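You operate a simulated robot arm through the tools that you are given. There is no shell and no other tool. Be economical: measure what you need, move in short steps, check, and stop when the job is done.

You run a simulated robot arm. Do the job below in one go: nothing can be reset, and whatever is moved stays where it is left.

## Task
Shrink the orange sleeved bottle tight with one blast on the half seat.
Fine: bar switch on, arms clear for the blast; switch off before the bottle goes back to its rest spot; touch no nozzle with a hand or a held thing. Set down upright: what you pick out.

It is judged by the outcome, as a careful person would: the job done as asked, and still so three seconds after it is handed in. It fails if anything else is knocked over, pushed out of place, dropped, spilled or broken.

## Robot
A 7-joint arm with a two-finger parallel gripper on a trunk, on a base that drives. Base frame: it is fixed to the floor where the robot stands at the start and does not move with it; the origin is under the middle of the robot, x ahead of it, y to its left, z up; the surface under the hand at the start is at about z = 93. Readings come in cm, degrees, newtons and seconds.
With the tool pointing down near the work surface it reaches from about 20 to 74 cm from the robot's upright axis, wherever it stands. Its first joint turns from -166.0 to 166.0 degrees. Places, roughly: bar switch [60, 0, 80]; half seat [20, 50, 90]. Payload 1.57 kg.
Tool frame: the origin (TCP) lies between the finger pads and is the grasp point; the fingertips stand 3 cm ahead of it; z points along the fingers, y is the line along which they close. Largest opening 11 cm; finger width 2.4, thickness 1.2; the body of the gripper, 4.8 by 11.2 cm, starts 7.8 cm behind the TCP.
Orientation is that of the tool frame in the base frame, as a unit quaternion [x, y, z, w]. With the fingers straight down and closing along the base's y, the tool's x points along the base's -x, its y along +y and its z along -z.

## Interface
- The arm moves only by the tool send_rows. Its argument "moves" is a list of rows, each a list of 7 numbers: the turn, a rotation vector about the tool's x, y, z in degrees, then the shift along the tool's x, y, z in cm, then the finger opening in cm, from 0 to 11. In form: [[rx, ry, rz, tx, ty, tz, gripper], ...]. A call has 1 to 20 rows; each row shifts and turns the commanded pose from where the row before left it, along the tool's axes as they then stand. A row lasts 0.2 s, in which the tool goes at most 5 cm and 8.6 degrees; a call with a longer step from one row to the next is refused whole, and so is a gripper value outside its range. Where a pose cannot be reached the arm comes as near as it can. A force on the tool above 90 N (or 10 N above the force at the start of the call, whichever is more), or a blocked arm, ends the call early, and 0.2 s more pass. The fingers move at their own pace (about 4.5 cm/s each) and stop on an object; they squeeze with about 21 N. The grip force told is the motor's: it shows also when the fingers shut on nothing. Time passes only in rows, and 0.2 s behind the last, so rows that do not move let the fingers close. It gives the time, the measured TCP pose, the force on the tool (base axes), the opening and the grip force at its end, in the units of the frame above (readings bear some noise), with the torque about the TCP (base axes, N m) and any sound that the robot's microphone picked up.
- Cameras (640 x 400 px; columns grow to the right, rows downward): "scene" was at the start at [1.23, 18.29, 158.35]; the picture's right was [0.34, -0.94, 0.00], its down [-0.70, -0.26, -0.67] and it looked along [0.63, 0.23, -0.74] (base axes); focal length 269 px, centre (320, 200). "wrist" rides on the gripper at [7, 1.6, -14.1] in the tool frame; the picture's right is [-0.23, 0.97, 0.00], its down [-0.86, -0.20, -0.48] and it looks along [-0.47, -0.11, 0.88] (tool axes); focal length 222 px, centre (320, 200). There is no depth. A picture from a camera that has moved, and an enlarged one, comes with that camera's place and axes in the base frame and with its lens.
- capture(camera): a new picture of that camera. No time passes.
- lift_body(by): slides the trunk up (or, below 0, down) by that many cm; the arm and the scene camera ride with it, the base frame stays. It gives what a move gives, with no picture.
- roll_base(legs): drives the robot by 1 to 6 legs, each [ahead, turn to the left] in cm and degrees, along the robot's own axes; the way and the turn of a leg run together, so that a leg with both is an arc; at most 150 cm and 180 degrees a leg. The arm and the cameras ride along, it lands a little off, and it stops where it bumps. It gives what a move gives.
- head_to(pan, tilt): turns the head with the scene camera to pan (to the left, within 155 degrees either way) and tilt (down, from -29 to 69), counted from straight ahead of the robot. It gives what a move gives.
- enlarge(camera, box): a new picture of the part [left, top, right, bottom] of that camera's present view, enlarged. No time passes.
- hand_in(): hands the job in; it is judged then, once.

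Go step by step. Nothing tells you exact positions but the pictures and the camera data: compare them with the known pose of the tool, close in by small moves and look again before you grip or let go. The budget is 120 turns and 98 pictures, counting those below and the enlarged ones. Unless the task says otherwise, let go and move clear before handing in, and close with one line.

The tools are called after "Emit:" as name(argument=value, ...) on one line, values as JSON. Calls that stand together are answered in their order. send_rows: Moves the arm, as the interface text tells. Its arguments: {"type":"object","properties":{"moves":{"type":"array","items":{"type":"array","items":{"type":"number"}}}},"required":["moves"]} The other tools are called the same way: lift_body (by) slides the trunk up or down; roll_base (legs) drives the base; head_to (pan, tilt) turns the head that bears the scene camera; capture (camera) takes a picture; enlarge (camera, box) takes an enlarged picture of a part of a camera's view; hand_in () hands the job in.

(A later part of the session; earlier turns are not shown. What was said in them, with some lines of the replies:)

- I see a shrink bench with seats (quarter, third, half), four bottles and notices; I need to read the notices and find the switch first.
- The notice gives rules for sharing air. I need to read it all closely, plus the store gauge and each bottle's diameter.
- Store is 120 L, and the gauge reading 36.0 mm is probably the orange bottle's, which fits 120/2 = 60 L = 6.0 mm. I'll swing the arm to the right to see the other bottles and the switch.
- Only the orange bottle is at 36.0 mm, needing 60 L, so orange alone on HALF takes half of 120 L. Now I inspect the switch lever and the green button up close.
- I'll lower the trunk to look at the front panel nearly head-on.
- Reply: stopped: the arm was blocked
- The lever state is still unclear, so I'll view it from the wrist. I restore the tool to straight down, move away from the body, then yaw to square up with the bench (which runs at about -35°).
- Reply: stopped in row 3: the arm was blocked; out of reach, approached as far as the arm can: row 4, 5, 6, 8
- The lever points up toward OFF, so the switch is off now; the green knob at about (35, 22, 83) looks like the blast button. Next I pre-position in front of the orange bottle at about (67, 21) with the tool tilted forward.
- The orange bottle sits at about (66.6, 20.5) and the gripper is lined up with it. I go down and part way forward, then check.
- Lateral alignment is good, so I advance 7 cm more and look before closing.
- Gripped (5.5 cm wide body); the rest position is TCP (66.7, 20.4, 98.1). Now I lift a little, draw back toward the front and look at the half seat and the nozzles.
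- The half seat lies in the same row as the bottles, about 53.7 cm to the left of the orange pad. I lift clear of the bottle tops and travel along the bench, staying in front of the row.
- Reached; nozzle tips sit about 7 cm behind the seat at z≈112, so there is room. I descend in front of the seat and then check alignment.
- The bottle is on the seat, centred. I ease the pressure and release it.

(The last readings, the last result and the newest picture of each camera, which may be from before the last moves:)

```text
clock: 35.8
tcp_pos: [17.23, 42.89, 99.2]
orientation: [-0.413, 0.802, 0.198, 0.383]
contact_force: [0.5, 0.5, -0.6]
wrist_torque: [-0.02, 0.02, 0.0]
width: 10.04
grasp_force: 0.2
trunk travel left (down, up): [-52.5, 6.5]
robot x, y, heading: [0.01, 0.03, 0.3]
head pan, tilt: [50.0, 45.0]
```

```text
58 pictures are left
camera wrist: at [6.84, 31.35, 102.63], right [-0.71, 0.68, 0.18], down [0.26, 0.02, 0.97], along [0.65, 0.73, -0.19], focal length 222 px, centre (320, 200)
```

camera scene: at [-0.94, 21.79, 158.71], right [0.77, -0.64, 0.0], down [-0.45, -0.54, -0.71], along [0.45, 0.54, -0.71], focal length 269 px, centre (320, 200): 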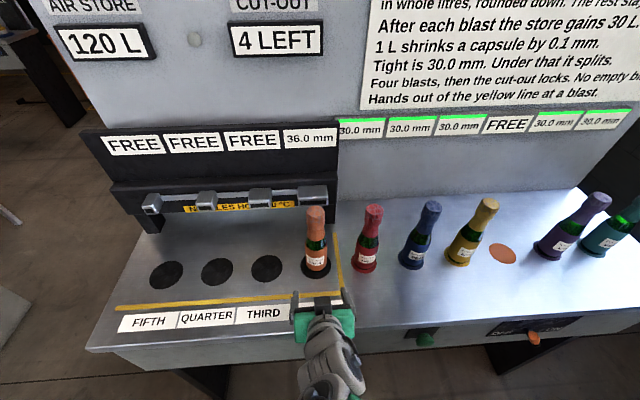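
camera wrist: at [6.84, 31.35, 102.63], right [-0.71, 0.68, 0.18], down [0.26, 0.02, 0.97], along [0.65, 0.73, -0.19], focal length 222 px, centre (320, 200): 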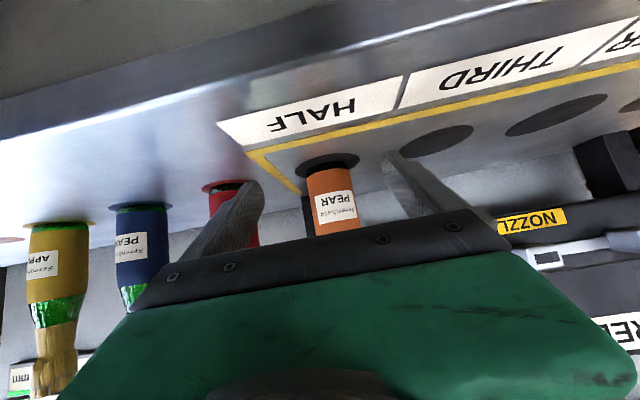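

The bottle stands on HALF and its gauge reads 36.0 mm. Now I go to the lever, with fingers closed, stopping in front of and left of it.

Emit:
send_rows(moves=[[0, 0, 0, -2, 0, -1.54, 5], [0, 0, 0, -2, 0, -1.54, 0], [0, 0, 0, 0, -4.12, 0, 0], [0, 0, 0, 0, -4.12, 0, 0], [0, 0, 0, 0, -4.12, 0, 0], [0, 0, 0, 0, -4.12, 0, 0], [0, 0, 0, 0, -4.12, 0, 0], [0, 0, 0, 0, -4.12, 0, 0], [0, 0, 0, 0, -4.12, 0, 0], [0, 0, 0, 0, -4.12, 0, 0], [0, 0, 0, 0, -4.12, 0, 0], [0, 0, 0, 0, -4.12, 0, 0], [0, 0, 0, 0, -4.12, 0, 0], [0, 0, 0, 0, -4.12, 0, 0], [0, 0, 0, 2.62, 0, -3.35, 0], [0, 0, 0, 2.62, 0, -3.35, 0], [0, 0, 0, 2.62, 0, -3.35, 0], [0, 0, 0, 2.62, 0, -3.35, 0]])

Emit:
capture(camera="wrist")

```text
clock: 39.6
tcp_pos: [47.6, 0.97, 104.35]
orientation: [-0.414, 0.802, 0.198, 0.384]
contact_force: [-0.7, 0.3, 0.5]
wrist_torque: [0.01, 0.0, 0.01]
width: 0.0
grasp_force: 20.8
trunk travel left (down, up): [-52.5, 6.5]
robot x, y, heading: [-0.02, -0.03, -0.2]
head pan, tilt: [50.0, 45.0]
```

```text
57 pictures are left
camera wrist: at [37.38, -10.68, 107.97], right [-0.71, 0.68, 0.18], down [0.26, 0.02, 0.97], along [0.65, 0.73, -0.19], focal length 222 px, centre (320, 200)
```

wrist: 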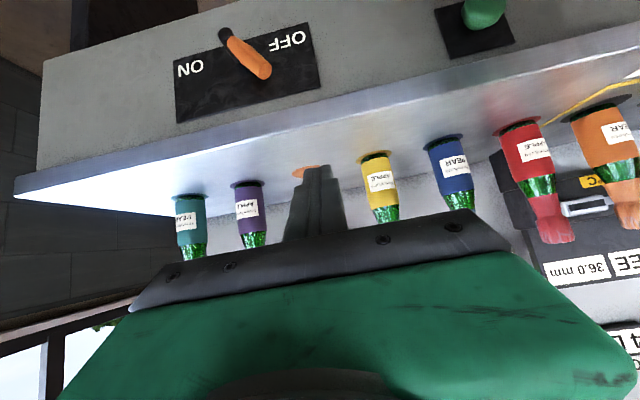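

The lever is clearly at OFF, pivot (59, 1.5, 80), tip (57.5, 5.2, 84.5). I descend beside it on the OFF side.

Emit:
send_rows(moves=[[0, 0, 0, 3.16, 0, 2.46, 0], [0, 0, 0, 3.16, 0, 2.46, 0], [0, 0, 0, 3.16, 0, 2.46, 0], [0, 0, 0, 3.16, 0, 2.46, 0], [0, 0, 0, 3.16, 0, 2.46, 0], [0, 0, 0, -1.85, 0, 2.36, 0], [0, 0, 0, -1.85, 0, 2.36, 0]])

Emit:
capture(camera="wrist")

Emit:
head_to(pan=8, tilt=48)

Emit:
capture(camera="scene")

```text
clock: 41.2
tcp_pos: [50.65, 5.62, 84.43]
orientation: [-0.414, 0.802, 0.198, 0.383]
contact_force: [-0.2, -0.2, -1.1]
wrist_torque: [0.01, 0.03, 0.02]
width: 0.02
grasp_force: 20.8
trunk travel left (down, up): [-52.5, 6.5]
robot x, y, heading: [0.1, 0.17, 0.3]
head pan, tilt: [50.0, 45.0]
```

```text
56 pictures are left
camera wrist: at [40.44, -6.09, 87.95], right [-0.71, 0.68, 0.18], down [0.26, 0.02, 0.97], along [0.65, 0.73, -0.19], focal length 222 px, centre (320, 200)
```

wrist: 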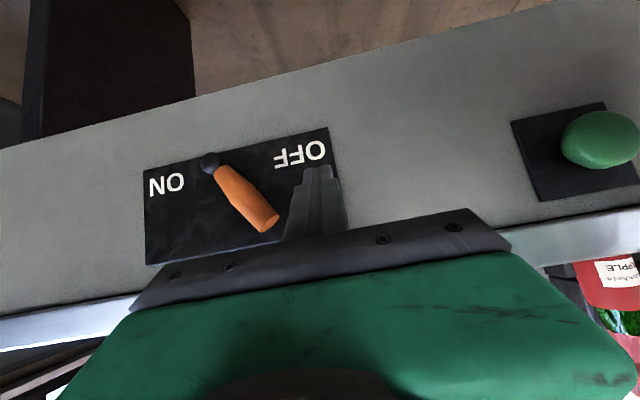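

```text
clock: 42.2
tcp_pos: [50.73, 5.46, 84.33]
orientation: [-0.413, 0.802, 0.197, 0.384]
contact_force: [-0.6, 0.4, -0.2]
wrist_torque: [-0.02, -0.04, -0.01]
width: 0.01
grasp_force: 21.4
trunk travel left (down, up): [-52.5, 6.5]
robot x, y, heading: [-0.46, 0.06, 0.3]
head pan, tilt: [8.0, 48.0]
```

```text
55 pictures are left
camera scene: at [1.65, 16.67, 158.29], right [0.14, -0.99, 0.0], down [-0.74, -0.1, -0.67], along [0.66, 0.09, -0.74], focal length 269 px, centre (320, 200)
```

scene: 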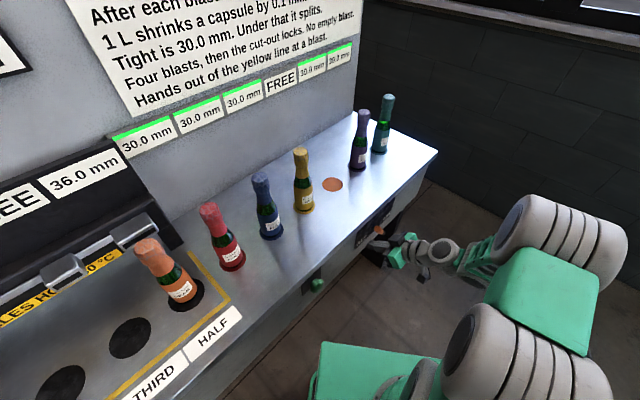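

Emit:
send_rows(moves=[[0, 0, 0, -0.9, 0, 1.15, 0]])

Emit:
enlarge(camera="scene", box=[335, 205, 455, 285])

Emit:
enlarge(camera="wrist", box=[140, 110, 380, 270])

```text
clock: 42.6
tcp_pos: [51.6, 6.49, 84.29]
orientation: [-0.414, 0.802, 0.199, 0.381]
contact_force: [0.8, -1.2, -0.5]
wrist_torque: [0.01, 0.01, 0.04]
width: 0.01
grasp_force: 20.4
trunk travel left (down, up): [-52.5, 6.5]
robot x, y, heading: [0.12, 0.05, 0.2]
head pan, tilt: [8.0, 48.0]
```

```text
5.00 times, centred on (395, 245) of scene
camera zoom: at [1.64, 16.66, 158.29], right [0.14, -0.99, 0.0], down [-0.74, -0.1, -0.67], along [0.66, 0.09, -0.74], focal length 1344 px, centre (-55, -25)
```

zoom: 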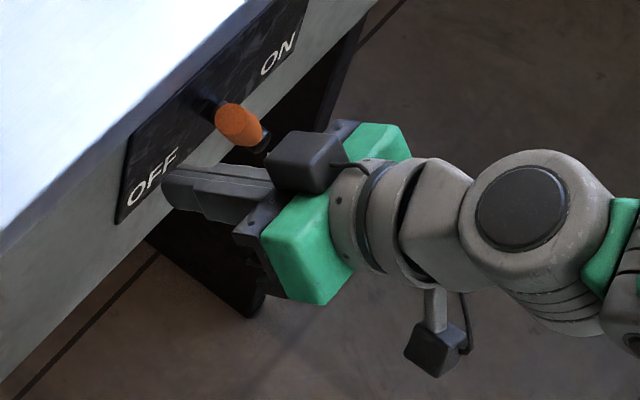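

```text
2.50 times, centred on (260, 190) of wrist
camera zoom: at [41.34, -5.02, 87.87], right [-0.71, 0.68, 0.18], down [0.26, 0.02, 0.97], along [0.65, 0.73, -0.19], focal length 555 px, centre (470, 225)
```

zoom: 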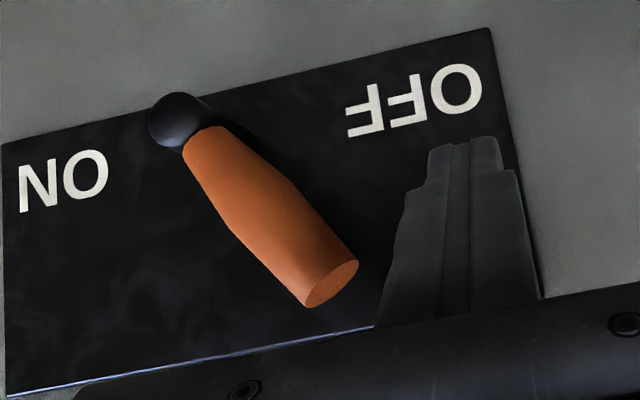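

Emit:
send_rows(moves=[[0, 0, 0, 0, -1, 0, 0], [0, 0, 0, 0, -1, 0, 0], [0, 0, 0, 0, -1, 0, 0], [0, 0, 0, 0, -1, 0, 0]])

Emit:
enlarge(camera="wrist", box=[140, 110, 380, 270])

```text
clock: 43.6
tcp_pos: [55.14, 4.27, 84.26]
orientation: [-0.413, 0.802, 0.197, 0.383]
contact_force: [0.3, -0.3, 0.9]
wrist_torque: [0.0, 0.0, 0.03]
width: 0.0
grasp_force: 21.0
trunk travel left (down, up): [-52.5, 6.5]
robot x, y, heading: [0.2, -0.14, -0.2]
head pan, tilt: [8.0, 48.0]
```

```text
2.50 times, centred on (260, 190) of wrist
camera zoom: at [44.83, -7.36, 87.85], right [-0.71, 0.68, 0.18], down [0.26, 0.02, 0.97], along [0.65, 0.73, -0.19], focal length 555 px, centre (470, 225)
```

zoom: 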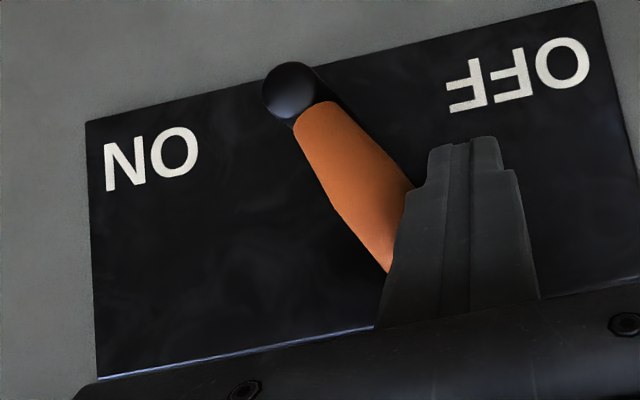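

Emit:
send_rows(moves=[[0, 0, 0, 0, -0.8, 0, 0], [0, 0, 0, 0, -0.8, 0, 0], [0, 0, 0, 0, -0.8, 0, 0]])

Emit:
enlarge(camera="wrist", box=[140, 110, 380, 270])

```text
clock: 44.5
tcp_pos: [57.12, 2.7, 84.47]
orientation: [-0.412, 0.802, 0.197, 0.384]
contact_force: [-0.3, -0.1, 0.0]
wrist_torque: [0.01, -0.02, -0.01]
width: 0.0
grasp_force: 20.5
trunk travel left (down, up): [-52.5, 6.5]
robot x, y, heading: [-0.18, 0.01, -0.0]
head pan, tilt: [8.0, 48.0]
```

```text
2.50 times, centred on (260, 190) of wrist
camera zoom: at [46.85, -8.8, 87.97], right [-0.71, 0.68, 0.18], down [0.26, 0.02, 0.97], along [0.65, 0.73, -0.19], focal length 555 px, centre (470, 225)
```

zoom: 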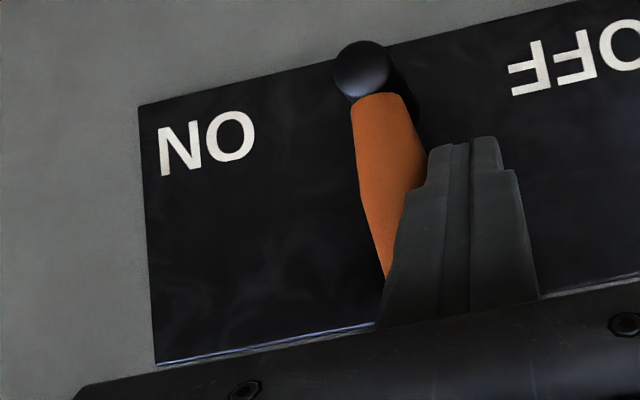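

The lever is swinging with the finger. I keep pushing toward ON.

Emit:
send_rows(moves=[[0, 0, 0, 0, -0.8, 0, 0], [0, 0, 0, 0, -0.8, 0, 0], [0, 0, 0, 0, -0.8, 0, 0], [0, 0, 0, 0, -0.8, 0, 0]])

Emit:
capture(camera="wrist")

```text
clock: 45.5
tcp_pos: [59.12, 1.5, 84.33]
orientation: [-0.414, 0.802, 0.203, 0.38]
contact_force: [-33.7, 12.7, 4.6]
wrist_torque: [0.41, 0.85, 0.54]
width: 0.02
grasp_force: 20.7
trunk travel left (down, up): [-52.5, 6.5]
robot x, y, heading: [0.08, 0.06, 0.2]
head pan, tilt: [8.0, 48.0]
```

```text
50 pictures are left
camera wrist: at [48.81, -10.25, 87.89], right [-0.71, 0.67, 0.19], down [0.27, 0.01, 0.96], along [0.65, 0.74, -0.19], focal length 222 px, centre (320, 200)
```

wrist: 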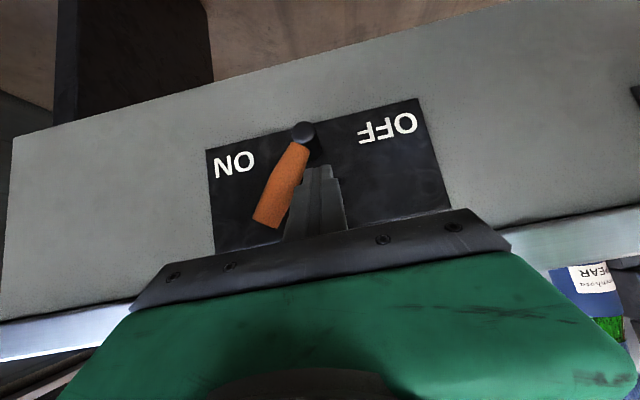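

The lever has reached the ON stop. I back off and check it and the displays.

Emit:
send_rows(moves=[[0, 0, 0, 0, 1.5, 0, 0], [0, 0, 0, 0, 1.5, 0, 0], [0, 0, 0, 2, 0, -2.56, 0], [0, 0, 0, 2, 0, -2.56, 0]])

Emit:
capture(camera="wrist")

Emit:
head_to(pan=50, tilt=40)

Emit:
capture(camera="scene")

```text
clock: 46.5
tcp_pos: [53.32, -2.7, 84.6]
orientation: [-0.413, 0.802, 0.196, 0.384]
contact_force: [-0.4, -0.1, 0.0]
wrist_torque: [-0.02, 0.03, -0.03]
width: 0.0
grasp_force: 20.7
trunk travel left (down, up): [-52.5, 6.5]
robot x, y, heading: [0.07, 0.09, -0.0]
head pan, tilt: [8.0, 48.0]
```

```text
49 pictures are left
camera wrist: at [42.96, -14.4, 88.19], right [-0.71, 0.68, 0.18], down [0.26, 0.02, 0.97], along [0.66, 0.73, -0.19], focal length 222 px, centre (320, 200)
```

wrist: 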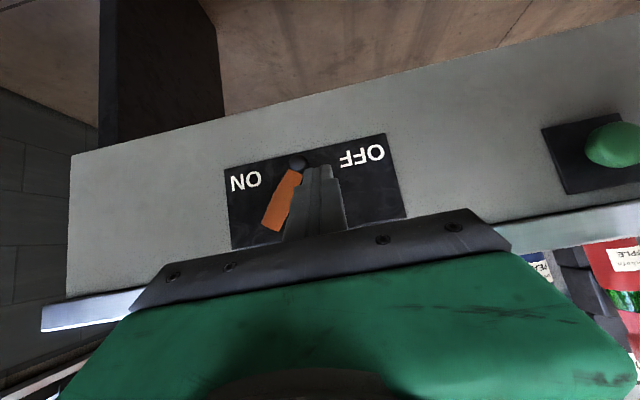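

```text
clock: 47.5
tcp_pos: [53.28, -2.59, 84.53]
orientation: [-0.413, 0.802, 0.198, 0.383]
contact_force: [0.6, -0.5, 0.4]
wrist_torque: [0.02, 0.0, 0.01]
width: 0.0
grasp_force: 21.0
trunk travel left (down, up): [-52.5, 6.5]
robot x, y, heading: [-0.08, 0.12, -0.0]
head pan, tilt: [50.0, 40.0]
```

```text
48 pictures are left
camera scene: at [-0.69, 22.08, 159.43], right [0.77, -0.64, 0.0], down [-0.41, -0.49, -0.77], along [0.49, 0.59, -0.64], focal length 269 px, centre (320, 200)
```

scene: 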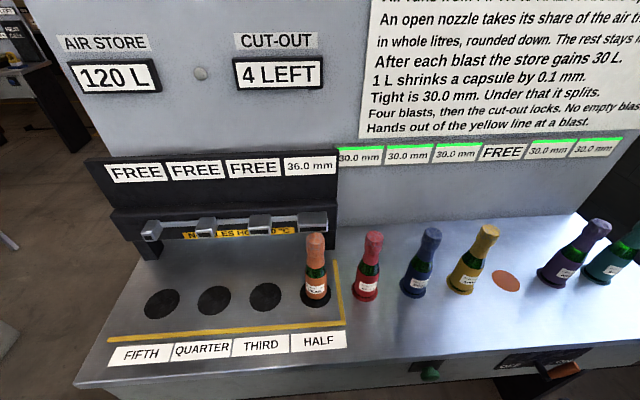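

Switch is ON, no blast happened on its own, and the store still reads 120 L with 4 left. Next I steepen the tool and move to just in front of the green button.

Emit:
send_rows(moves=[[0, 8.33, 0, 0, 0, 0, 0], [0, 8.33, 0, 0, 0, 0, 0], [0, 8.33, 0, 0, 0, 0, 0], [0, 0, 0, -0.42, 3.63, 0, 0], [0, 0, 0, -0.42, 3.63, 0, 0], [0, 0, 0, -0.42, 3.63, 0, 0], [0, 0, 0, -0.42, 3.63, 0, 0], [0, 0, 0, -0.42, 3.63, 0, 0], [0, 0, 0, -0.42, 3.63, 0, 0], [0, 0, 0, -0.42, 3.63, 0, 0], [0, 0, 0, -0.42, 3.63, 0, 0]])

Emit:
capture(camera="wrist")

Emit:
head_to(pan=30, tilt=60)

Emit:
capture(camera="scene")

```text
clock: 49.9
tcp_pos: [31.44, 16.8, 85.86]
orientation: [-0.445, 0.866, 0.103, 0.201]
contact_force: [0.3, -0.1, -0.6]
wrist_torque: [-0.02, 0.01, 0.03]
width: 0.02
grasp_force: 21.5
trunk travel left (down, up): [-52.5, 6.5]
robot x, y, heading: [-0.12, 0.18, -0.1]
head pan, tilt: [50.0, 40.0]
```

```text
47 pictures are left
camera wrist: at [22.84, 7.62, 95.62], right [-0.67, 0.73, 0.1], down [0.49, 0.34, 0.81], along [0.56, 0.59, -0.58], focal length 222 px, centre (320, 200)
```

wrist: 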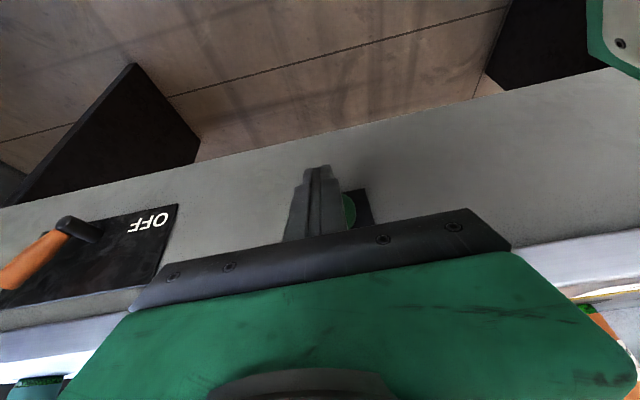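

```text
clock: 50.8
tcp_pos: [31.48, 16.75, 85.92]
orientation: [-0.445, 0.866, 0.103, 0.201]
contact_force: [0.5, 0.4, 0.2]
wrist_torque: [0.02, 0.01, 0.03]
width: 0.03
grasp_force: 21.3
trunk travel left (down, up): [-52.5, 6.5]
robot x, y, heading: [-0.17, 0.24, -0.0]
head pan, tilt: [30.0, 60.0]
```

```text
46 pictures are left
camera scene: at [-0.39, 18.92, 156.77], right [0.5, -0.87, 0.0], down [-0.75, -0.43, -0.5], along [0.43, 0.25, -0.87], focal length 269 px, centre (320, 200)
```

scene: 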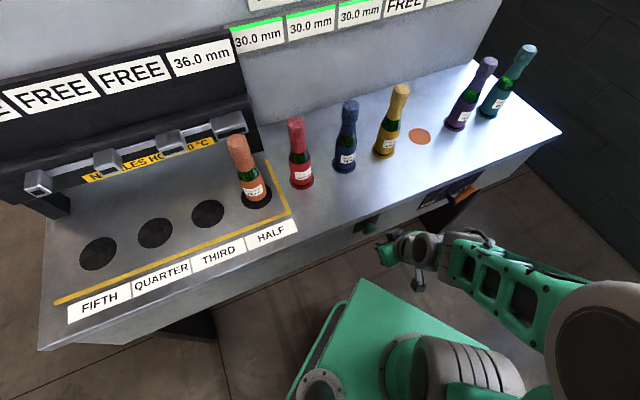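

Emit:
enlarge(camera="wrist", box=[260, 140, 420, 260])

Emit:
enlarge(camera="scene", box=[330, 200, 430, 280])

```text
3.33 times, centred on (340, 200) of wrist
camera zoom: at [22.89, 7.59, 95.62], right [-0.67, 0.73, 0.1], down [0.49, 0.34, 0.81], along [0.56, 0.59, -0.58], focal length 740 px, centre (253, 200)
```

zoom: 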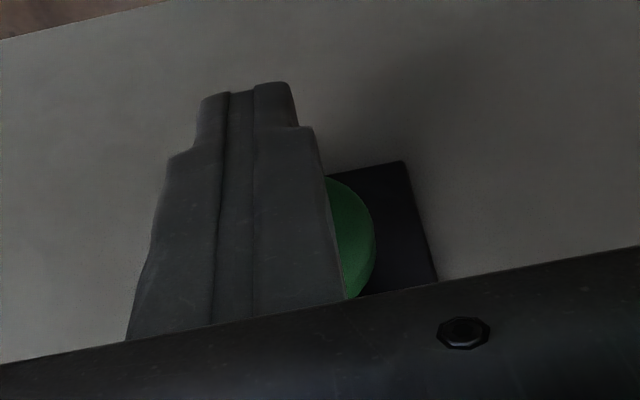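

```text
5.00 times, centred on (380, 240) of scene
camera zoom: at [-0.39, 18.92, 156.77], right [0.5, -0.87, 0.0], down [-0.75, -0.43, -0.5], along [0.43, 0.25, -0.87], focal length 1344 px, centre (20, 0)
```

zoom: 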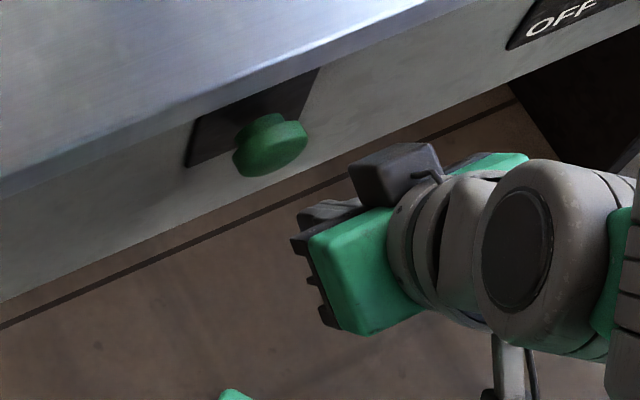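

The fingers are in line with the button (u≈16, z≈83). I push inward gently.

Emit:
send_rows(moves=[[0, 0, 0, -1.35, 0, 0.66, 0], [0, 0, 0, -1.35, 0, 0.66, 0], [0, 0, 0, -0.72, 0, 0.35, 0]])

Emit:
enlarge(camera="scene", box=[330, 200, 430, 280])

```text
clock: 51.6
tcp_pos: [33.57, 19.62, 85.96]
orientation: [-0.446, 0.866, 0.103, 0.2]
contact_force: [-2.3, -2.8, 0.1]
wrist_torque: [-0.02, 0.05, -0.02]
width: 0.0
grasp_force: 20.9
trunk travel left (down, up): [-52.5, 6.5]
robot x, y, heading: [-0.08, -0.16, 0.1]
head pan, tilt: [30.0, 60.0]
heard: click
```

```text
5.00 times, centred on (380, 240) of scene
camera zoom: at [-0.4, 18.88, 156.76], right [0.5, -0.87, 0.0], down [-0.75, -0.43, -0.5], along [0.43, 0.25, -0.87], focal length 1344 px, centre (20, 0)
```

zoom: 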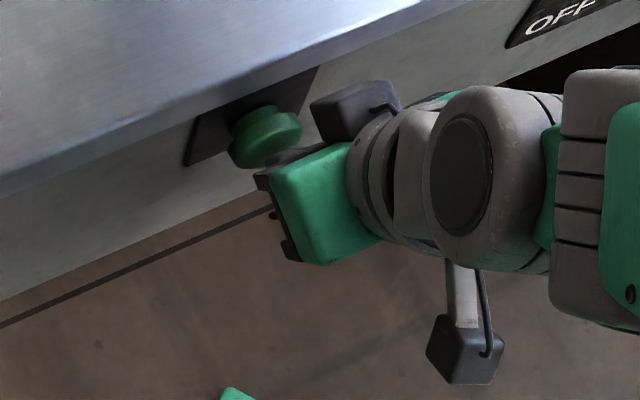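

A click was heard. I back straight off and read the displays.

Emit:
send_rows(moves=[[0, 0, 0, 1.8, 0, -0.88, 0], [0, 0, 0, 1.8, 0, -0.88, 0]])

Emit:
head_to(pan=50, tilt=40)

Emit:
capture(camera="scene")

```text
clock: 52.2
tcp_pos: [31.4, 16.57, 86.02]
orientation: [-0.447, 0.866, 0.104, 0.201]
contact_force: [-0.2, 0.6, -0.1]
wrist_torque: [0.0, -0.02, 0.0]
width: 0.0
grasp_force: 21.0
trunk travel left (down, up): [-52.5, 6.5]
robot x, y, heading: [0.21, -0.04, -0.2]
head pan, tilt: [30.0, 60.0]
```

```text
clock: 53.0
tcp_pos: [31.55, 16.56, 85.97]
orientation: [-0.446, 0.866, 0.103, 0.201]
contact_force: [0.4, 0.3, -1.0]
wrist_torque: [-0.01, 0.0, -0.01]
width: 0.0
grasp_force: 21.5
trunk travel left (down, up): [-52.5, 6.5]
robot x, y, heading: [0.05, 0.19, 0.3]
head pan, tilt: [50.0, 40.0]
```

```text
42 pictures are left
camera scene: at [-0.69, 22.08, 159.43], right [0.77, -0.64, 0.0], down [-0.41, -0.49, -0.77], along [0.49, 0.59, -0.64], focal length 269 px, centre (320, 200)
```

scene: 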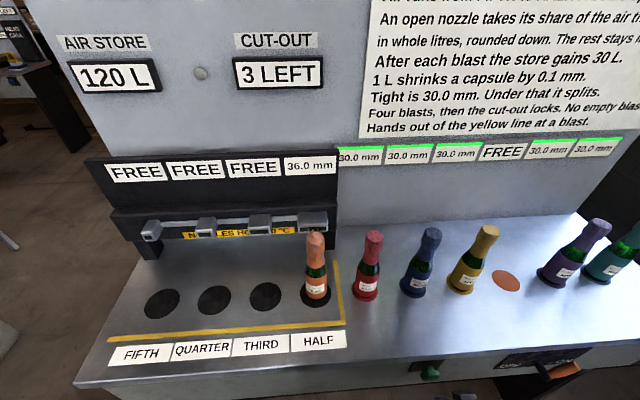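

The cut-out dropped to 3, so the blast was registered; the other readouts may lag. I wait about a second or two and look again, without pressing again.

Emit:
send_rows(moves=[[0, 0, 0, 0, 0, 0, 0], [0, 0, 0, 0, 0, 0, 0], [0, 0, 0, 0, 0, 0, 0], [0, 0, 0, 0, 0, 0, 0], [0, 0, 0, 0, 0, 0, 0], [0, 0, 0, 0, 0, 0, 0], [0, 0, 0, 0, 0, 0, 0], [0, 0, 0, 0, 0, 0, 0], [0, 0, 0, 0, 0, 0, 0], [0, 0, 0, 0, 0, 0, 0]])

Emit:
enlarge(camera="scene", box=[40, 30, 360, 330])

```text
clock: 55.2
tcp_pos: [31.49, 16.63, 85.99]
orientation: [-0.446, 0.866, 0.103, 0.201]
contact_force: [0.2, -0.7, -0.8]
wrist_torque: [-0.02, 0.01, -0.02]
width: 0.01
grasp_force: 20.5
trunk travel left (down, up): [-52.5, 6.5]
robot x, y, heading: [-0.01, 0.08, -0.2]
head pan, tilt: [50.0, 40.0]
```

```text
1.33 times, centred on (200, 180) of scene
camera zoom: at [-0.7, 22.09, 159.43], right [0.77, -0.64, 0.0], down [-0.41, -0.49, -0.77], along [0.49, 0.59, -0.64], focal length 358 px, centre (480, 227)
```

zoom: 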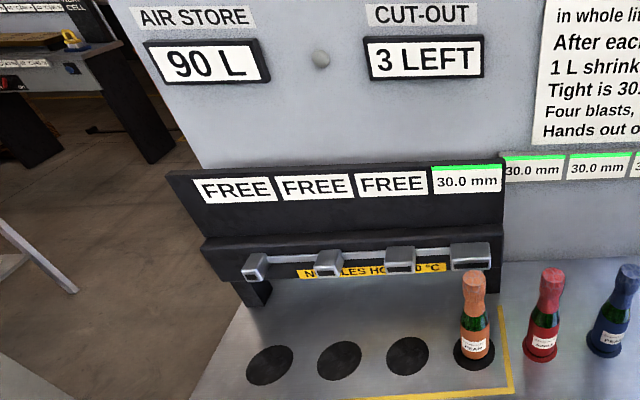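

Tight: 30.0 mm with green bar, store 90 L. Now I turn the switch off, first going around to the ON side of the lever.

Emit:
send_rows(moves=[[0, 0, 0, 1.8, 0, -0.88, 0], [0, 0, 0, 0, -3.85, 0, 0], [0, 0, 0, 0, -3.85, 0, 0], [0, 0, 0, 0, -3.85, 0, 0], [0, 0, 0, 0, -3.85, 0, 0], [0, 0, 0, 0, -3.85, 0, 0], [0, 0, 0, 0, -3.85, 0, 0], [0, 0, 0, 0, -3.85, 0, 0], [0, 0, 0, 0, -3.85, 0, 0], [0, 0, 0, 0, -3.85, 0, 0], [0, 0, 0, 0, -3.85, 0, 0], [0, -8.33, 0, 0, 0, 0, 0], [0, -8.33, 0, 0, 0, 0, 0], [0, -8.33, 0, 0, 0, 0, 0]])

Emit:
capture(camera="wrist")

```text
clock: 58.2
tcp_pos: [61.7, -7.49, 86.03]
orientation: [-0.413, 0.802, 0.198, 0.384]
contact_force: [-0.3, -0.2, -0.2]
wrist_torque: [0.0, 0.03, 0.0]
width: 0.0
grasp_force: 21.0
trunk travel left (down, up): [-52.5, 6.5]
robot x, y, heading: [0.1, -0.17, -0.3]
head pan, tilt: [50.0, 40.0]
```

```text
40 pictures are left
camera wrist: at [51.41, -19.07, 89.48], right [-0.71, 0.68, 0.18], down [0.26, 0.02, 0.97], along [0.65, 0.73, -0.19], focal length 222 px, centre (320, 200)
```

wrist: 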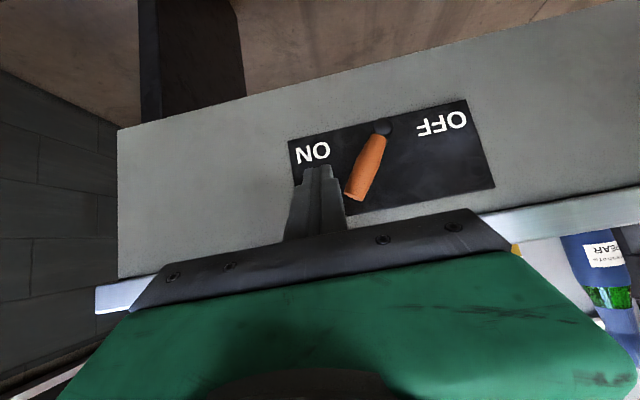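

Emit:
send_rows(moves=[[0, 0, 0, 0, -1.5, 0, 0], [0, 0, 0, -0.78, 0, 1.81, 0], [0, 0, 0, -0.78, 0, 1.81, 0], [0, 0, 0, -0.78, 0, 1.81, 0]])

Emit:
capture(camera="wrist")

```text
clock: 59.2
tcp_pos: [66.16, -3.73, 84.46]
orientation: [-0.413, 0.802, 0.197, 0.384]
contact_force: [-0.5, 0.6, 0.6]
wrist_torque: [0.02, -0.01, 0.01]
width: 0.0
grasp_force: 21.2
trunk travel left (down, up): [-52.5, 6.5]
robot x, y, heading: [-0.02, -0.02, -0.0]
head pan, tilt: [50.0, 40.0]
```

```text
39 pictures are left
camera wrist: at [55.79, -15.2, 87.96], right [-0.71, 0.68, 0.18], down [0.26, 0.02, 0.97], along [0.65, 0.73, -0.19], focal length 222 px, centre (320, 200)
```

wrist: 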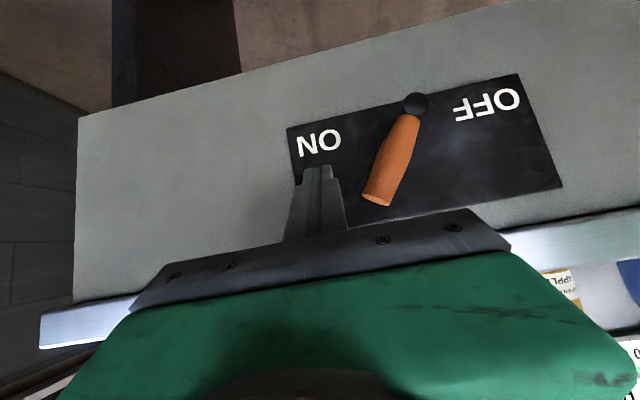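

Emit:
send_rows(moves=[[0, 0, 0, 0, 1, 0, 0], [0, 0, 0, 0, 1, 0, 0], [0, 0, 0, 0, 1, 0, 0], [0, 0, 0, 0, 1, 0, 0], [0, 0, 0, 0, 1, 0, 0], [0, 0, 0, 0, 1, 0, 0], [0, 0, 0, 0, 1, 0, 0], [0, 0, 0, 0, 1, 0, 0]])

Emit:
capture(camera="wrist")

```text
clock: 61.0
tcp_pos: [59.63, 0.95, 84.48]
orientation: [-0.412, 0.803, 0.196, 0.384]
contact_force: [7.0, -3.4, -1.2]
wrist_torque: [-0.12, -0.19, -0.14]
width: 0.03
grasp_force: 21.1
trunk travel left (down, up): [-52.5, 6.5]
robot x, y, heading: [0.08, 0.05, 0.1]
head pan, tilt: [50.0, 40.0]
```

```text
38 pictures are left
camera wrist: at [49.29, -10.71, 88.07], right [-0.71, 0.68, 0.17], down [0.26, 0.02, 0.97], along [0.66, 0.73, -0.19], focal length 222 px, centre (320, 200)
```

wrist: 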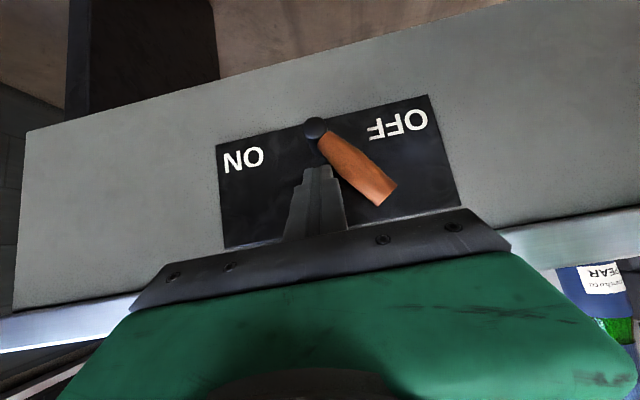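

Emit:
send_rows(moves=[[0, 0, 0, 0, 0.6, 0, 0], [0, 0, 0, 0, -1.5, 0, 0], [0, 0, 0, 0, -1.5, 0, 0], [0, 0, 0, 1.9, 0, -2.3, 0], [0, 0, 0, 1.9, 0, -2.3, 0]])

Emit:
capture(camera="wrist")

```text
clock: 62.2
tcp_pos: [58.01, -5.27, 84.32]
orientation: [-0.413, 0.802, 0.198, 0.383]
contact_force: [0.8, -0.1, 0.2]
wrist_torque: [-0.01, 0.0, 0.01]
width: 0.0
grasp_force: 20.6
trunk travel left (down, up): [-52.5, 6.5]
robot x, y, heading: [0.07, 0.0, -0.1]
head pan, tilt: [50.0, 40.0]
```

```text
37 pictures are left
camera wrist: at [47.79, -16.83, 87.99], right [-0.71, 0.68, 0.18], down [0.26, 0.02, 0.97], along [0.65, 0.73, -0.19], focal length 222 px, centre (320, 200)
```

wrist: 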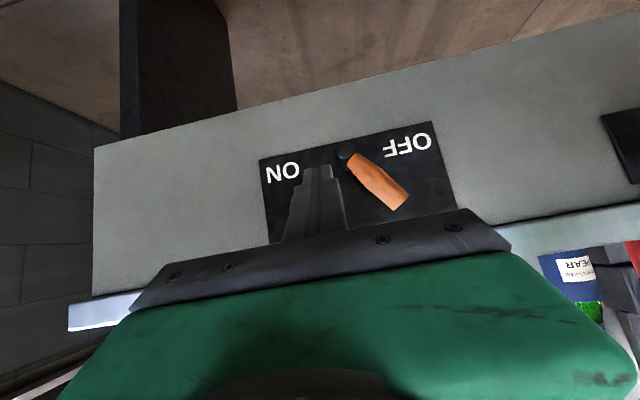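

Switch is OFF. I raise, move back in front of the bottle row, and travel to the half seat.

Emit:
send_rows(moves=[[0, 0, 0, -3.2, 0, -2.6, 0], [0, 0, 0, -3.2, 0, -2.6, 0], [0, 0, 0, -3.2, 0, -2.6, 0], [0, 0, 0, -3.2, 0, -2.6, 0], [0, 0, 0, -3.2, 0, -2.6, 0], [0, 0, 0, -2.5, 0, 3.1, 0], [0, 0, 0, -2.5, 0, 3.1, 0], [0, 0, 0, -2.5, 0, 3.1, 0], [0, 0, 0, -2.5, 0, 3.1, 0]])

Emit:
send_rows(moves=[[0, 0, 0, 0, 4.08, 0, 0], [0, 0, 0, 0, 4.08, 0, 0], [0, 0, 0, 0, 4.08, 0, 0], [0, 0, 0, 0, 4.08, 0, 0], [0, 0, 0, 0, 4.08, 0, 0], [0, 0, 0, 0, 4.08, 0, 0], [0, 0, 0, 0, 4.08, 0, 0], [0, 0, 0, 0, 4.08, 0, 0], [0, 0, 0, 0, 4.08, 0, 0], [0, 0, 0, 0, 4.08, 0, 0], [0, 0, 0, 0, 4.08, 0, 0], [0, 0, 0, 0, 4.08, 0, 0], [0, 0, 0, 0, 4.08, 0, 10], [0, 0, 0, 0, 4.08, 0, 10], [0, 0, 0, 0, 4.08, 0, 10], [0, 0, 0, 0, 0, 0, 10], [0, 0, 0, 0, 0, 0, 10]])

Emit:
capture(camera="wrist")

```text
clock: 64.2
tcp_pos: [66.93, 7.79, 105.05]
orientation: [-0.413, 0.803, 0.196, 0.383]
contact_force: [-0.1, 0.1, -0.1]
wrist_torque: [-0.02, -0.03, -0.02]
width: 0.03
grasp_force: 20.5
trunk travel left (down, up): [-52.5, 6.5]
robot x, y, heading: [0.07, 0.16, -0.3]
head pan, tilt: [50.0, 40.0]
```

```text
clock: 67.8
tcp_pos: [17.24, 43.26, 105.31]
orientation: [-0.414, 0.802, 0.198, 0.383]
contact_force: [0.0, -0.6, -0.2]
wrist_torque: [-0.02, 0.0, -0.01]
width: 10.01
grasp_force: 0.3
trunk travel left (down, up): [-52.5, 6.5]
robot x, y, heading: [-0.26, -0.13, -0.0]
head pan, tilt: [50.0, 40.0]
```

```text
36 pictures are left
camera wrist: at [6.93, 31.73, 108.85], right [-0.71, 0.68, 0.18], down [0.26, 0.02, 0.97], along [0.65, 0.73, -0.19], focal length 222 px, centre (320, 200)
```

wrist: 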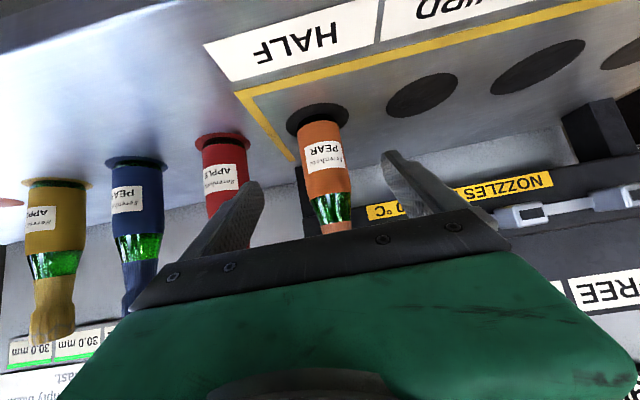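

Emit:
send_rows(moves=[[0, 0, 0, 2.45, 0, 1.98, 10], [0, 0, 0, 2.45, 0, 1.98, 10], [0, 0, 0, -1.65, -0.02, 2.04, 10], [0, 0, 0, -1.65, -0.02, 2.04, 10], [0, 0, 0, -1.65, -0.02, 2.04, 10], [0, 0, 0, -1.65, -0.02, 2.04, 10]])

Emit:
capture(camera="wrist")

```text
clock: 69.2
tcp_pos: [23.5, 51.56, 99.02]
orientation: [-0.413, 0.802, 0.198, 0.384]
contact_force: [-0.7, 0.5, 0.7]
wrist_torque: [0.02, -0.04, -0.01]
width: 10.02
grasp_force: 0.0
trunk travel left (down, up): [-52.5, 6.5]
robot x, y, heading: [-0.09, 0.08, 0.1]
head pan, tilt: [50.0, 40.0]
```

```text
35 pictures are left
camera wrist: at [13.24, 40.1, 102.42], right [-0.71, 0.68, 0.18], down [0.26, 0.02, 0.97], along [0.65, 0.73, -0.19], focal length 222 px, centre (320, 200)
```

wrist: 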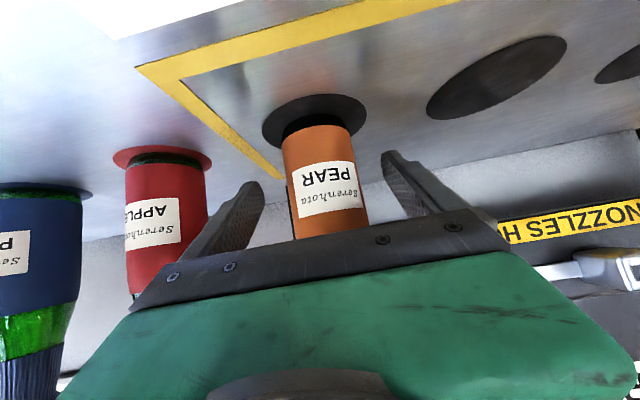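

Emit:
send_rows(moves=[[0, 0, 0, -0.05, 0.2, 0.08, 10], [0, 0, 0, 0, 0, 0, 0], [0, 0, 0, 0, 0, 0, 0], [0, 0, 0, 0, 0, 0, 0], [0, 0, 0, 0, 0, 0, 0], [0, 0, 0, 0, 0, 0, 0], [0, 0, 0, -1.55, 0, -1.26, 0], [0, 0, 0, -1.55, 0, -1.26, 0]])

Emit:
capture(camera="wrist")

```text
clock: 71.0
tcp_pos: [23.45, 51.76, 102.79]
orientation: [-0.414, 0.803, 0.197, 0.382]
contact_force: [-0.2, 0.7, -3.4]
wrist_torque: [-0.09, 0.07, -0.01]
width: 5.45
grasp_force: 21.2
trunk travel left (down, up): [-52.5, 6.5]
robot x, y, heading: [0.1, -0.2, -0.0]
head pan, tilt: [50.0, 40.0]
```

```text
34 pictures are left
camera wrist: at [13.07, 40.17, 106.33], right [-0.71, 0.68, 0.18], down [0.26, 0.02, 0.97], along [0.65, 0.73, -0.19], focal length 222 px, centre (320, 200)
```

wrist: 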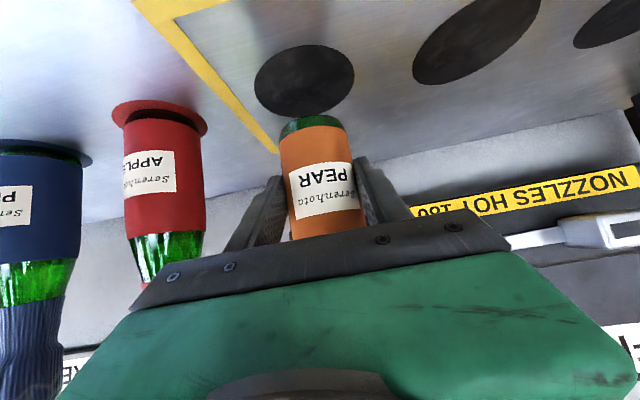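

Emit:
send_rows(moves=[[0, 0, 0, 1.89, 0, -2.33, 0], [0, 0, 0, 1.89, 0, -2.33, 0], [0, 0, 0, 1.89, 0, -2.33, 0], [0, 0, 0, -2.95, 0, -2.39, 0], [0, 0, 0, -2.95, 0, -2.39, 0], [0, 0, 0, -2.95, 0, -2.39, 0], [0, 0, 0, -2.95, 0, -2.39, 0], [0, 0, 0, -2.95, 0, -2.39, 0]])

Emit:
send_rows(moves=[[0, 0, 0, 0, -4.11, 0, 0], [0, 0, 0, 0, -4.11, 0, 0], [0, 0, 0, 0, -4.11, 0, 0], [0, 0, 0, 0, -4.11, 0, 0], [0, 0, 0, 0, -4.11, 0, 0], [0, 0, 0, 0, -4.11, 0, 0], [0, 0, 0, 0, -4.11, 0, 0], [0, 0, 0, 0, -4.11, 0, 0], [0, 0, 0, 0, -4.11, 0, 0], [0, 0, 0, 0, -4.11, 0, 0], [0, 0, 0, 0, -4.11, 0, 0], [0, 0, 0, 0, -4.11, 0, 0], [0, 0, 0, 0, -4.11, 0, 0]])

Emit:
capture(camera="wrist")

```text
clock: 72.8
tcp_pos: [18.24, 44.14, 121.53]
orientation: [-0.414, 0.802, 0.197, 0.383]
contact_force: [0.0, -0.6, -4.5]
wrist_torque: [-0.04, 0.07, 0.0]
width: 5.49
grasp_force: 21.1
trunk travel left (down, up): [-52.5, 6.5]
robot x, y, heading: [0.24, -0.17, -0.2]
head pan, tilt: [50.0, 40.0]
```

```text
clock: 75.6
tcp_pos: [61.97, 13.32, 121.38]
orientation: [-0.414, 0.802, 0.198, 0.383]
contact_force: [-0.4, 0.3, -5.0]
wrist_torque: [-0.08, 0.04, 0.0]
width: 5.49
grasp_force: 21.3
trunk travel left (down, up): [-52.5, 6.5]
robot x, y, heading: [0.06, -0.03, -0.0]
head pan, tilt: [50.0, 40.0]
```

```text
33 pictures are left
camera wrist: at [51.64, 1.88, 124.95], right [-0.71, 0.68, 0.18], down [0.26, 0.02, 0.97], along [0.65, 0.73, -0.19], focal length 222 px, centre (320, 200)
```

wrist: 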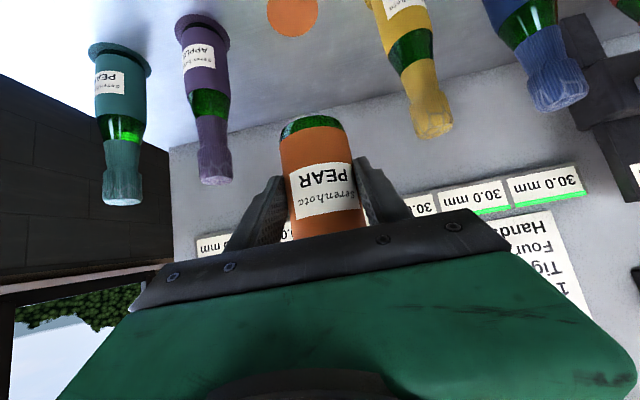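

Emit:
send_rows(moves=[[0, 0, 0, 2.86, 0.05, 2.32, 0], [0, 0, 0, 2.86, 0.05, 2.32, 0], [0, 0, 0, 2.86, 0.05, 2.32, 0], [0, 0, 0, 2.86, 0.05, 2.32, 0], [0, 0, 0, 2.86, 0.05, 2.32, 0], [0, 0, 0, -1.76, 0, 2.18, 0], [0, 0, 0, -1.76, 0, 2.18, 0], [0, 0, 0, -1.76, 0, 2.18, 0]])

Emit:
capture(camera="wrist")

Emit:
head_to(pan=8, tilt=40)

Emit:
enlarge(camera="scene", box=[250, 130, 430, 270])

```text
clock: 77.4
tcp_pos: [66.49, 20.7, 103.0]
orientation: [-0.414, 0.802, 0.197, 0.383]
contact_force: [0.1, -0.4, -4.5]
wrist_torque: [-0.05, 0.04, 0.0]
width: 5.48
grasp_force: 21.0
trunk travel left (down, up): [-52.5, 6.5]
robot x, y, heading: [0.02, 0.06, 0.1]
head pan, tilt: [50.0, 40.0]
```

```text
32 pictures are left
camera wrist: at [56.23, 9.14, 106.54], right [-0.71, 0.68, 0.18], down [0.26, 0.02, 0.97], along [0.65, 0.73, -0.19], focal length 222 px, centre (320, 200)
```

wrist: 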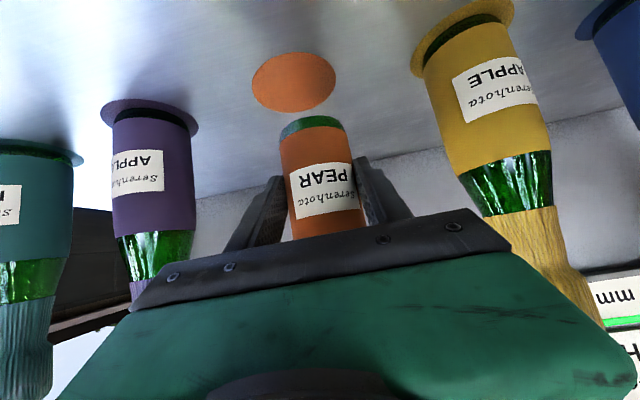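

```text
clock: 78.5
tcp_pos: [66.54, 20.79, 102.99]
orientation: [-0.413, 0.802, 0.198, 0.382]
contact_force: [0.3, -0.2, -3.7]
wrist_torque: [-0.08, 0.03, 0.01]
width: 5.46
grasp_force: 20.6
trunk travel left (down, up): [-52.5, 6.5]
robot x, y, heading: [-0.18, 0.29, 0.1]
head pan, tilt: [8.0, 40.0]
```

```text
2.86 times, centred on (340, 200) of scene
camera zoom: at [2.31, 16.78, 159.43], right [0.14, -0.99, 0.0], down [-0.64, -0.09, -0.77], along [0.76, 0.11, -0.64], focal length 768 px, centre (263, 200)
```

zoom: 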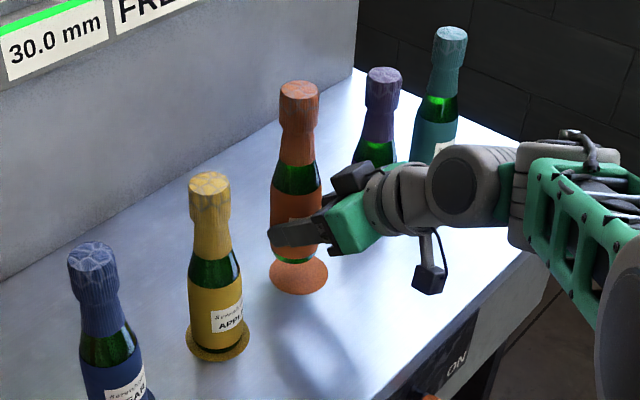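

Emit:
send_rows(moves=[[0, 0, 0, 1.3, -0.2, 0.8, 0], [0, 0, 0, 1.2, -0.15, 0.95, 0], [0, 0, 0, 0.9, 0, 0.73, 0]])

Emit:
capture(camera="wrist")

```text
clock: 79.3
tcp_pos: [66.75, 20.08, 98.76]
orientation: [-0.413, 0.802, 0.198, 0.383]
contact_force: [0.4, 0.0, -4.6]
wrist_torque: [-0.08, -0.02, 0.01]
width: 5.48
grasp_force: 21.1
trunk travel left (down, up): [-52.5, 6.5]
robot x, y, heading: [-0.16, 0.09, -0.1]
head pan, tilt: [8.0, 40.0]
```

```text
30 pictures are left
camera wrist: at [56.41, 8.52, 102.37], right [-0.71, 0.68, 0.18], down [0.26, 0.02, 0.97], along [0.65, 0.73, -0.19], focal length 222 px, centre (320, 200)
```

wrist: 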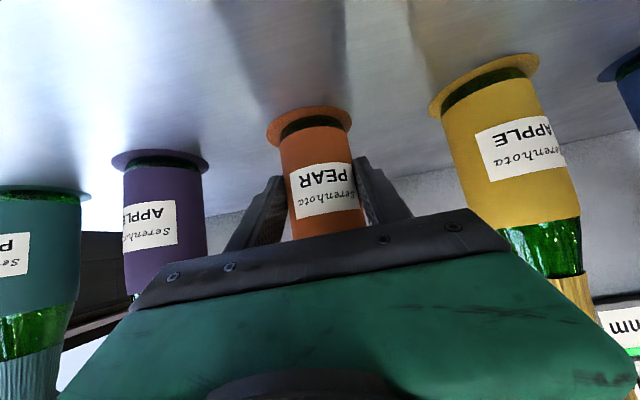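

Emit:
send_rows(moves=[[0, 0, 0, 0.15, 0.1, 0.3, 0], [0, 0, 0, 0.16, 0, 0.12, 0], [0, 0, 0, 0, 0, 0, 0]])

```text
clock: 80.1
tcp_pos: [66.75, 20.24, 98.56]
orientation: [-0.413, 0.801, 0.197, 0.386]
contact_force: [2.6, -1.2, 14.6]
wrist_torque: [0.37, -0.09, -0.01]
width: 5.43
grasp_force: 21.2
trunk travel left (down, up): [-52.5, 6.5]
robot x, y, heading: [-0.02, 0.31, -0.0]
head pan, tilt: [8.0, 40.0]
```

Emit:
send_rows(moves=[[0, 0, 0, -0.2, 0, -0.16, 0], [0, 0, 0, -0.15, 0, -0.12, 0], [0, 0, 0, 0, 0, 0, 0]])

Emit:
capture(camera="wrist")

Emit:
enlarge(camera="scene", box=[250, 130, 430, 270])

```text
clock: 80.9
tcp_pos: [66.53, 20.14, 98.62]
orientation: [-0.414, 0.802, 0.199, 0.381]
contact_force: [1.3, -0.8, 1.6]
wrist_torque: [0.02, -0.22, -0.05]
width: 5.48
grasp_force: 21.1
trunk travel left (down, up): [-52.5, 6.5]
robot x, y, heading: [-0.2, 0.07, -0.0]
head pan, tilt: [8.0, 40.0]
```

```text
29 pictures are left
camera wrist: at [56.23, 8.63, 102.26], right [-0.71, 0.68, 0.18], down [0.26, 0.02, 0.96], along [0.65, 0.73, -0.19], focal length 222 px, centre (320, 200)
```

wrist: 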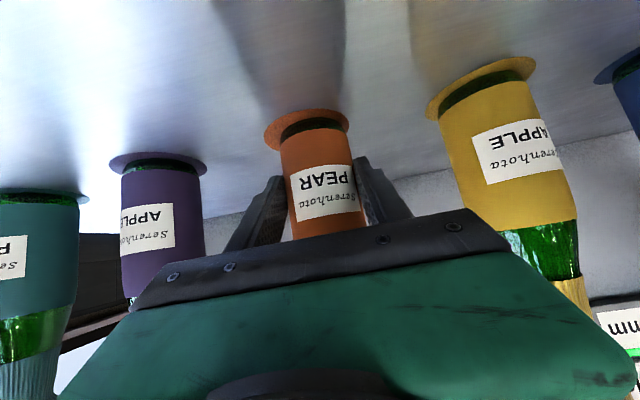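

```text
2.86 times, centred on (340, 200) of scene
camera zoom: at [2.27, 16.74, 159.42], right [0.14, -0.99, 0.0], down [-0.64, -0.09, -0.77], along [0.76, 0.11, -0.64], focal length 768 px, centre (263, 200)
```

zoom: 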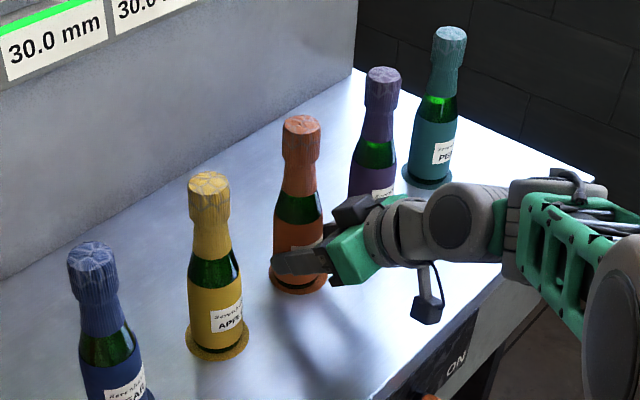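

The bottle is back on its pad and the gauge registers it. I release and back out.

Emit:
send_rows(moves=[[0, 0, 0, 0, 0, 0, 9], [0, 0, 0, 0, 0, 0, 11], [0, 0, 0, 0, 0, 0, 11], [0, 0, 0, 0, 0, 0, 11], [0, 0, 0, 0.9, 0, -1.1, 11], [0, 0, 0, 1.76, 0, -2.18, 11], [0, 0, 0, 1.76, 0, -2.18, 11], [0, 0, 0, 1.76, 0, -2.18, 11], [0, 0, 0, 1.76, 0, -2.18, 11], [0, 0, 0, -2.5, 0, -2.0, 11], [0, 0, 0, -2.5, 0, -2.0, 11], [0, 0, 0, -2.5, 0, -2.0, 11]])

Emit:
capture(camera="wrist")

Emit:
head_to(pan=25, tilt=38)

Emit:
capture(camera="scene")

```text
clock: 83.5
tcp_pos: [59.52, 10.07, 108.65]
orientation: [-0.413, 0.802, 0.197, 0.383]
contact_force: [-0.5, 0.0, -0.3]
wrist_torque: [0.02, 0.02, 0.0]
width: 11.02
grasp_force: 0.1
trunk travel left (down, up): [-52.5, 6.5]
robot x, y, heading: [0.07, 0.16, 0.2]
head pan, tilt: [8.0, 40.0]
```

```text
27 pictures are left
camera wrist: at [49.11, -1.5, 112.23], right [-0.71, 0.68, 0.18], down [0.26, 0.02, 0.97], along [0.65, 0.73, -0.19], focal length 222 px, centre (320, 200)
```

wrist: 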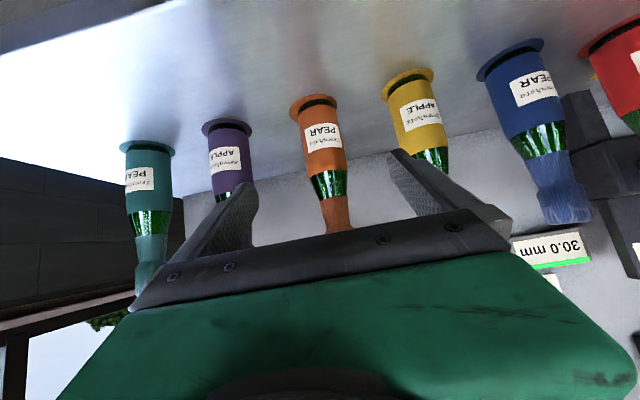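

```text
clock: 84.3
tcp_pos: [59.36, 10.01, 108.57]
orientation: [-0.412, 0.803, 0.196, 0.384]
contact_force: [-0.1, 0.3, -0.2]
wrist_torque: [-0.01, -0.01, 0.03]
width: 11.0
grasp_force: 0.1
trunk travel left (down, up): [-52.5, 6.5]
robot x, y, heading: [-0.13, -0.07, -0.1]
head pan, tilt: [25.0, 38.0]
```

```text
26 pictures are left
camera scene: at [1.67, 19.21, 159.73], right [0.42, -0.91, 0.0], down [-0.56, -0.26, -0.79], along [0.71, 0.33, -0.62], focal length 269 px, centre (320, 200)
```

scene: 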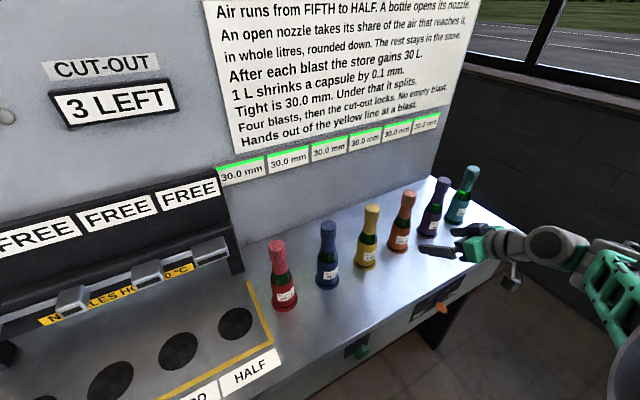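

All six gauges are green, the bottle stands upright on its pad, the switch is off, one blast was used, and the arm is clear, so I hand in.

Emit:
hand_in()

```text
The job is handed in.
```

The orange bottle was shrunk from 36.0 to 30.0 mm (tight) with one blast on the half seat; the switch was turned off first, then the bottle went back upright on its rest spot, with nothing else moved and no nozzle touched.
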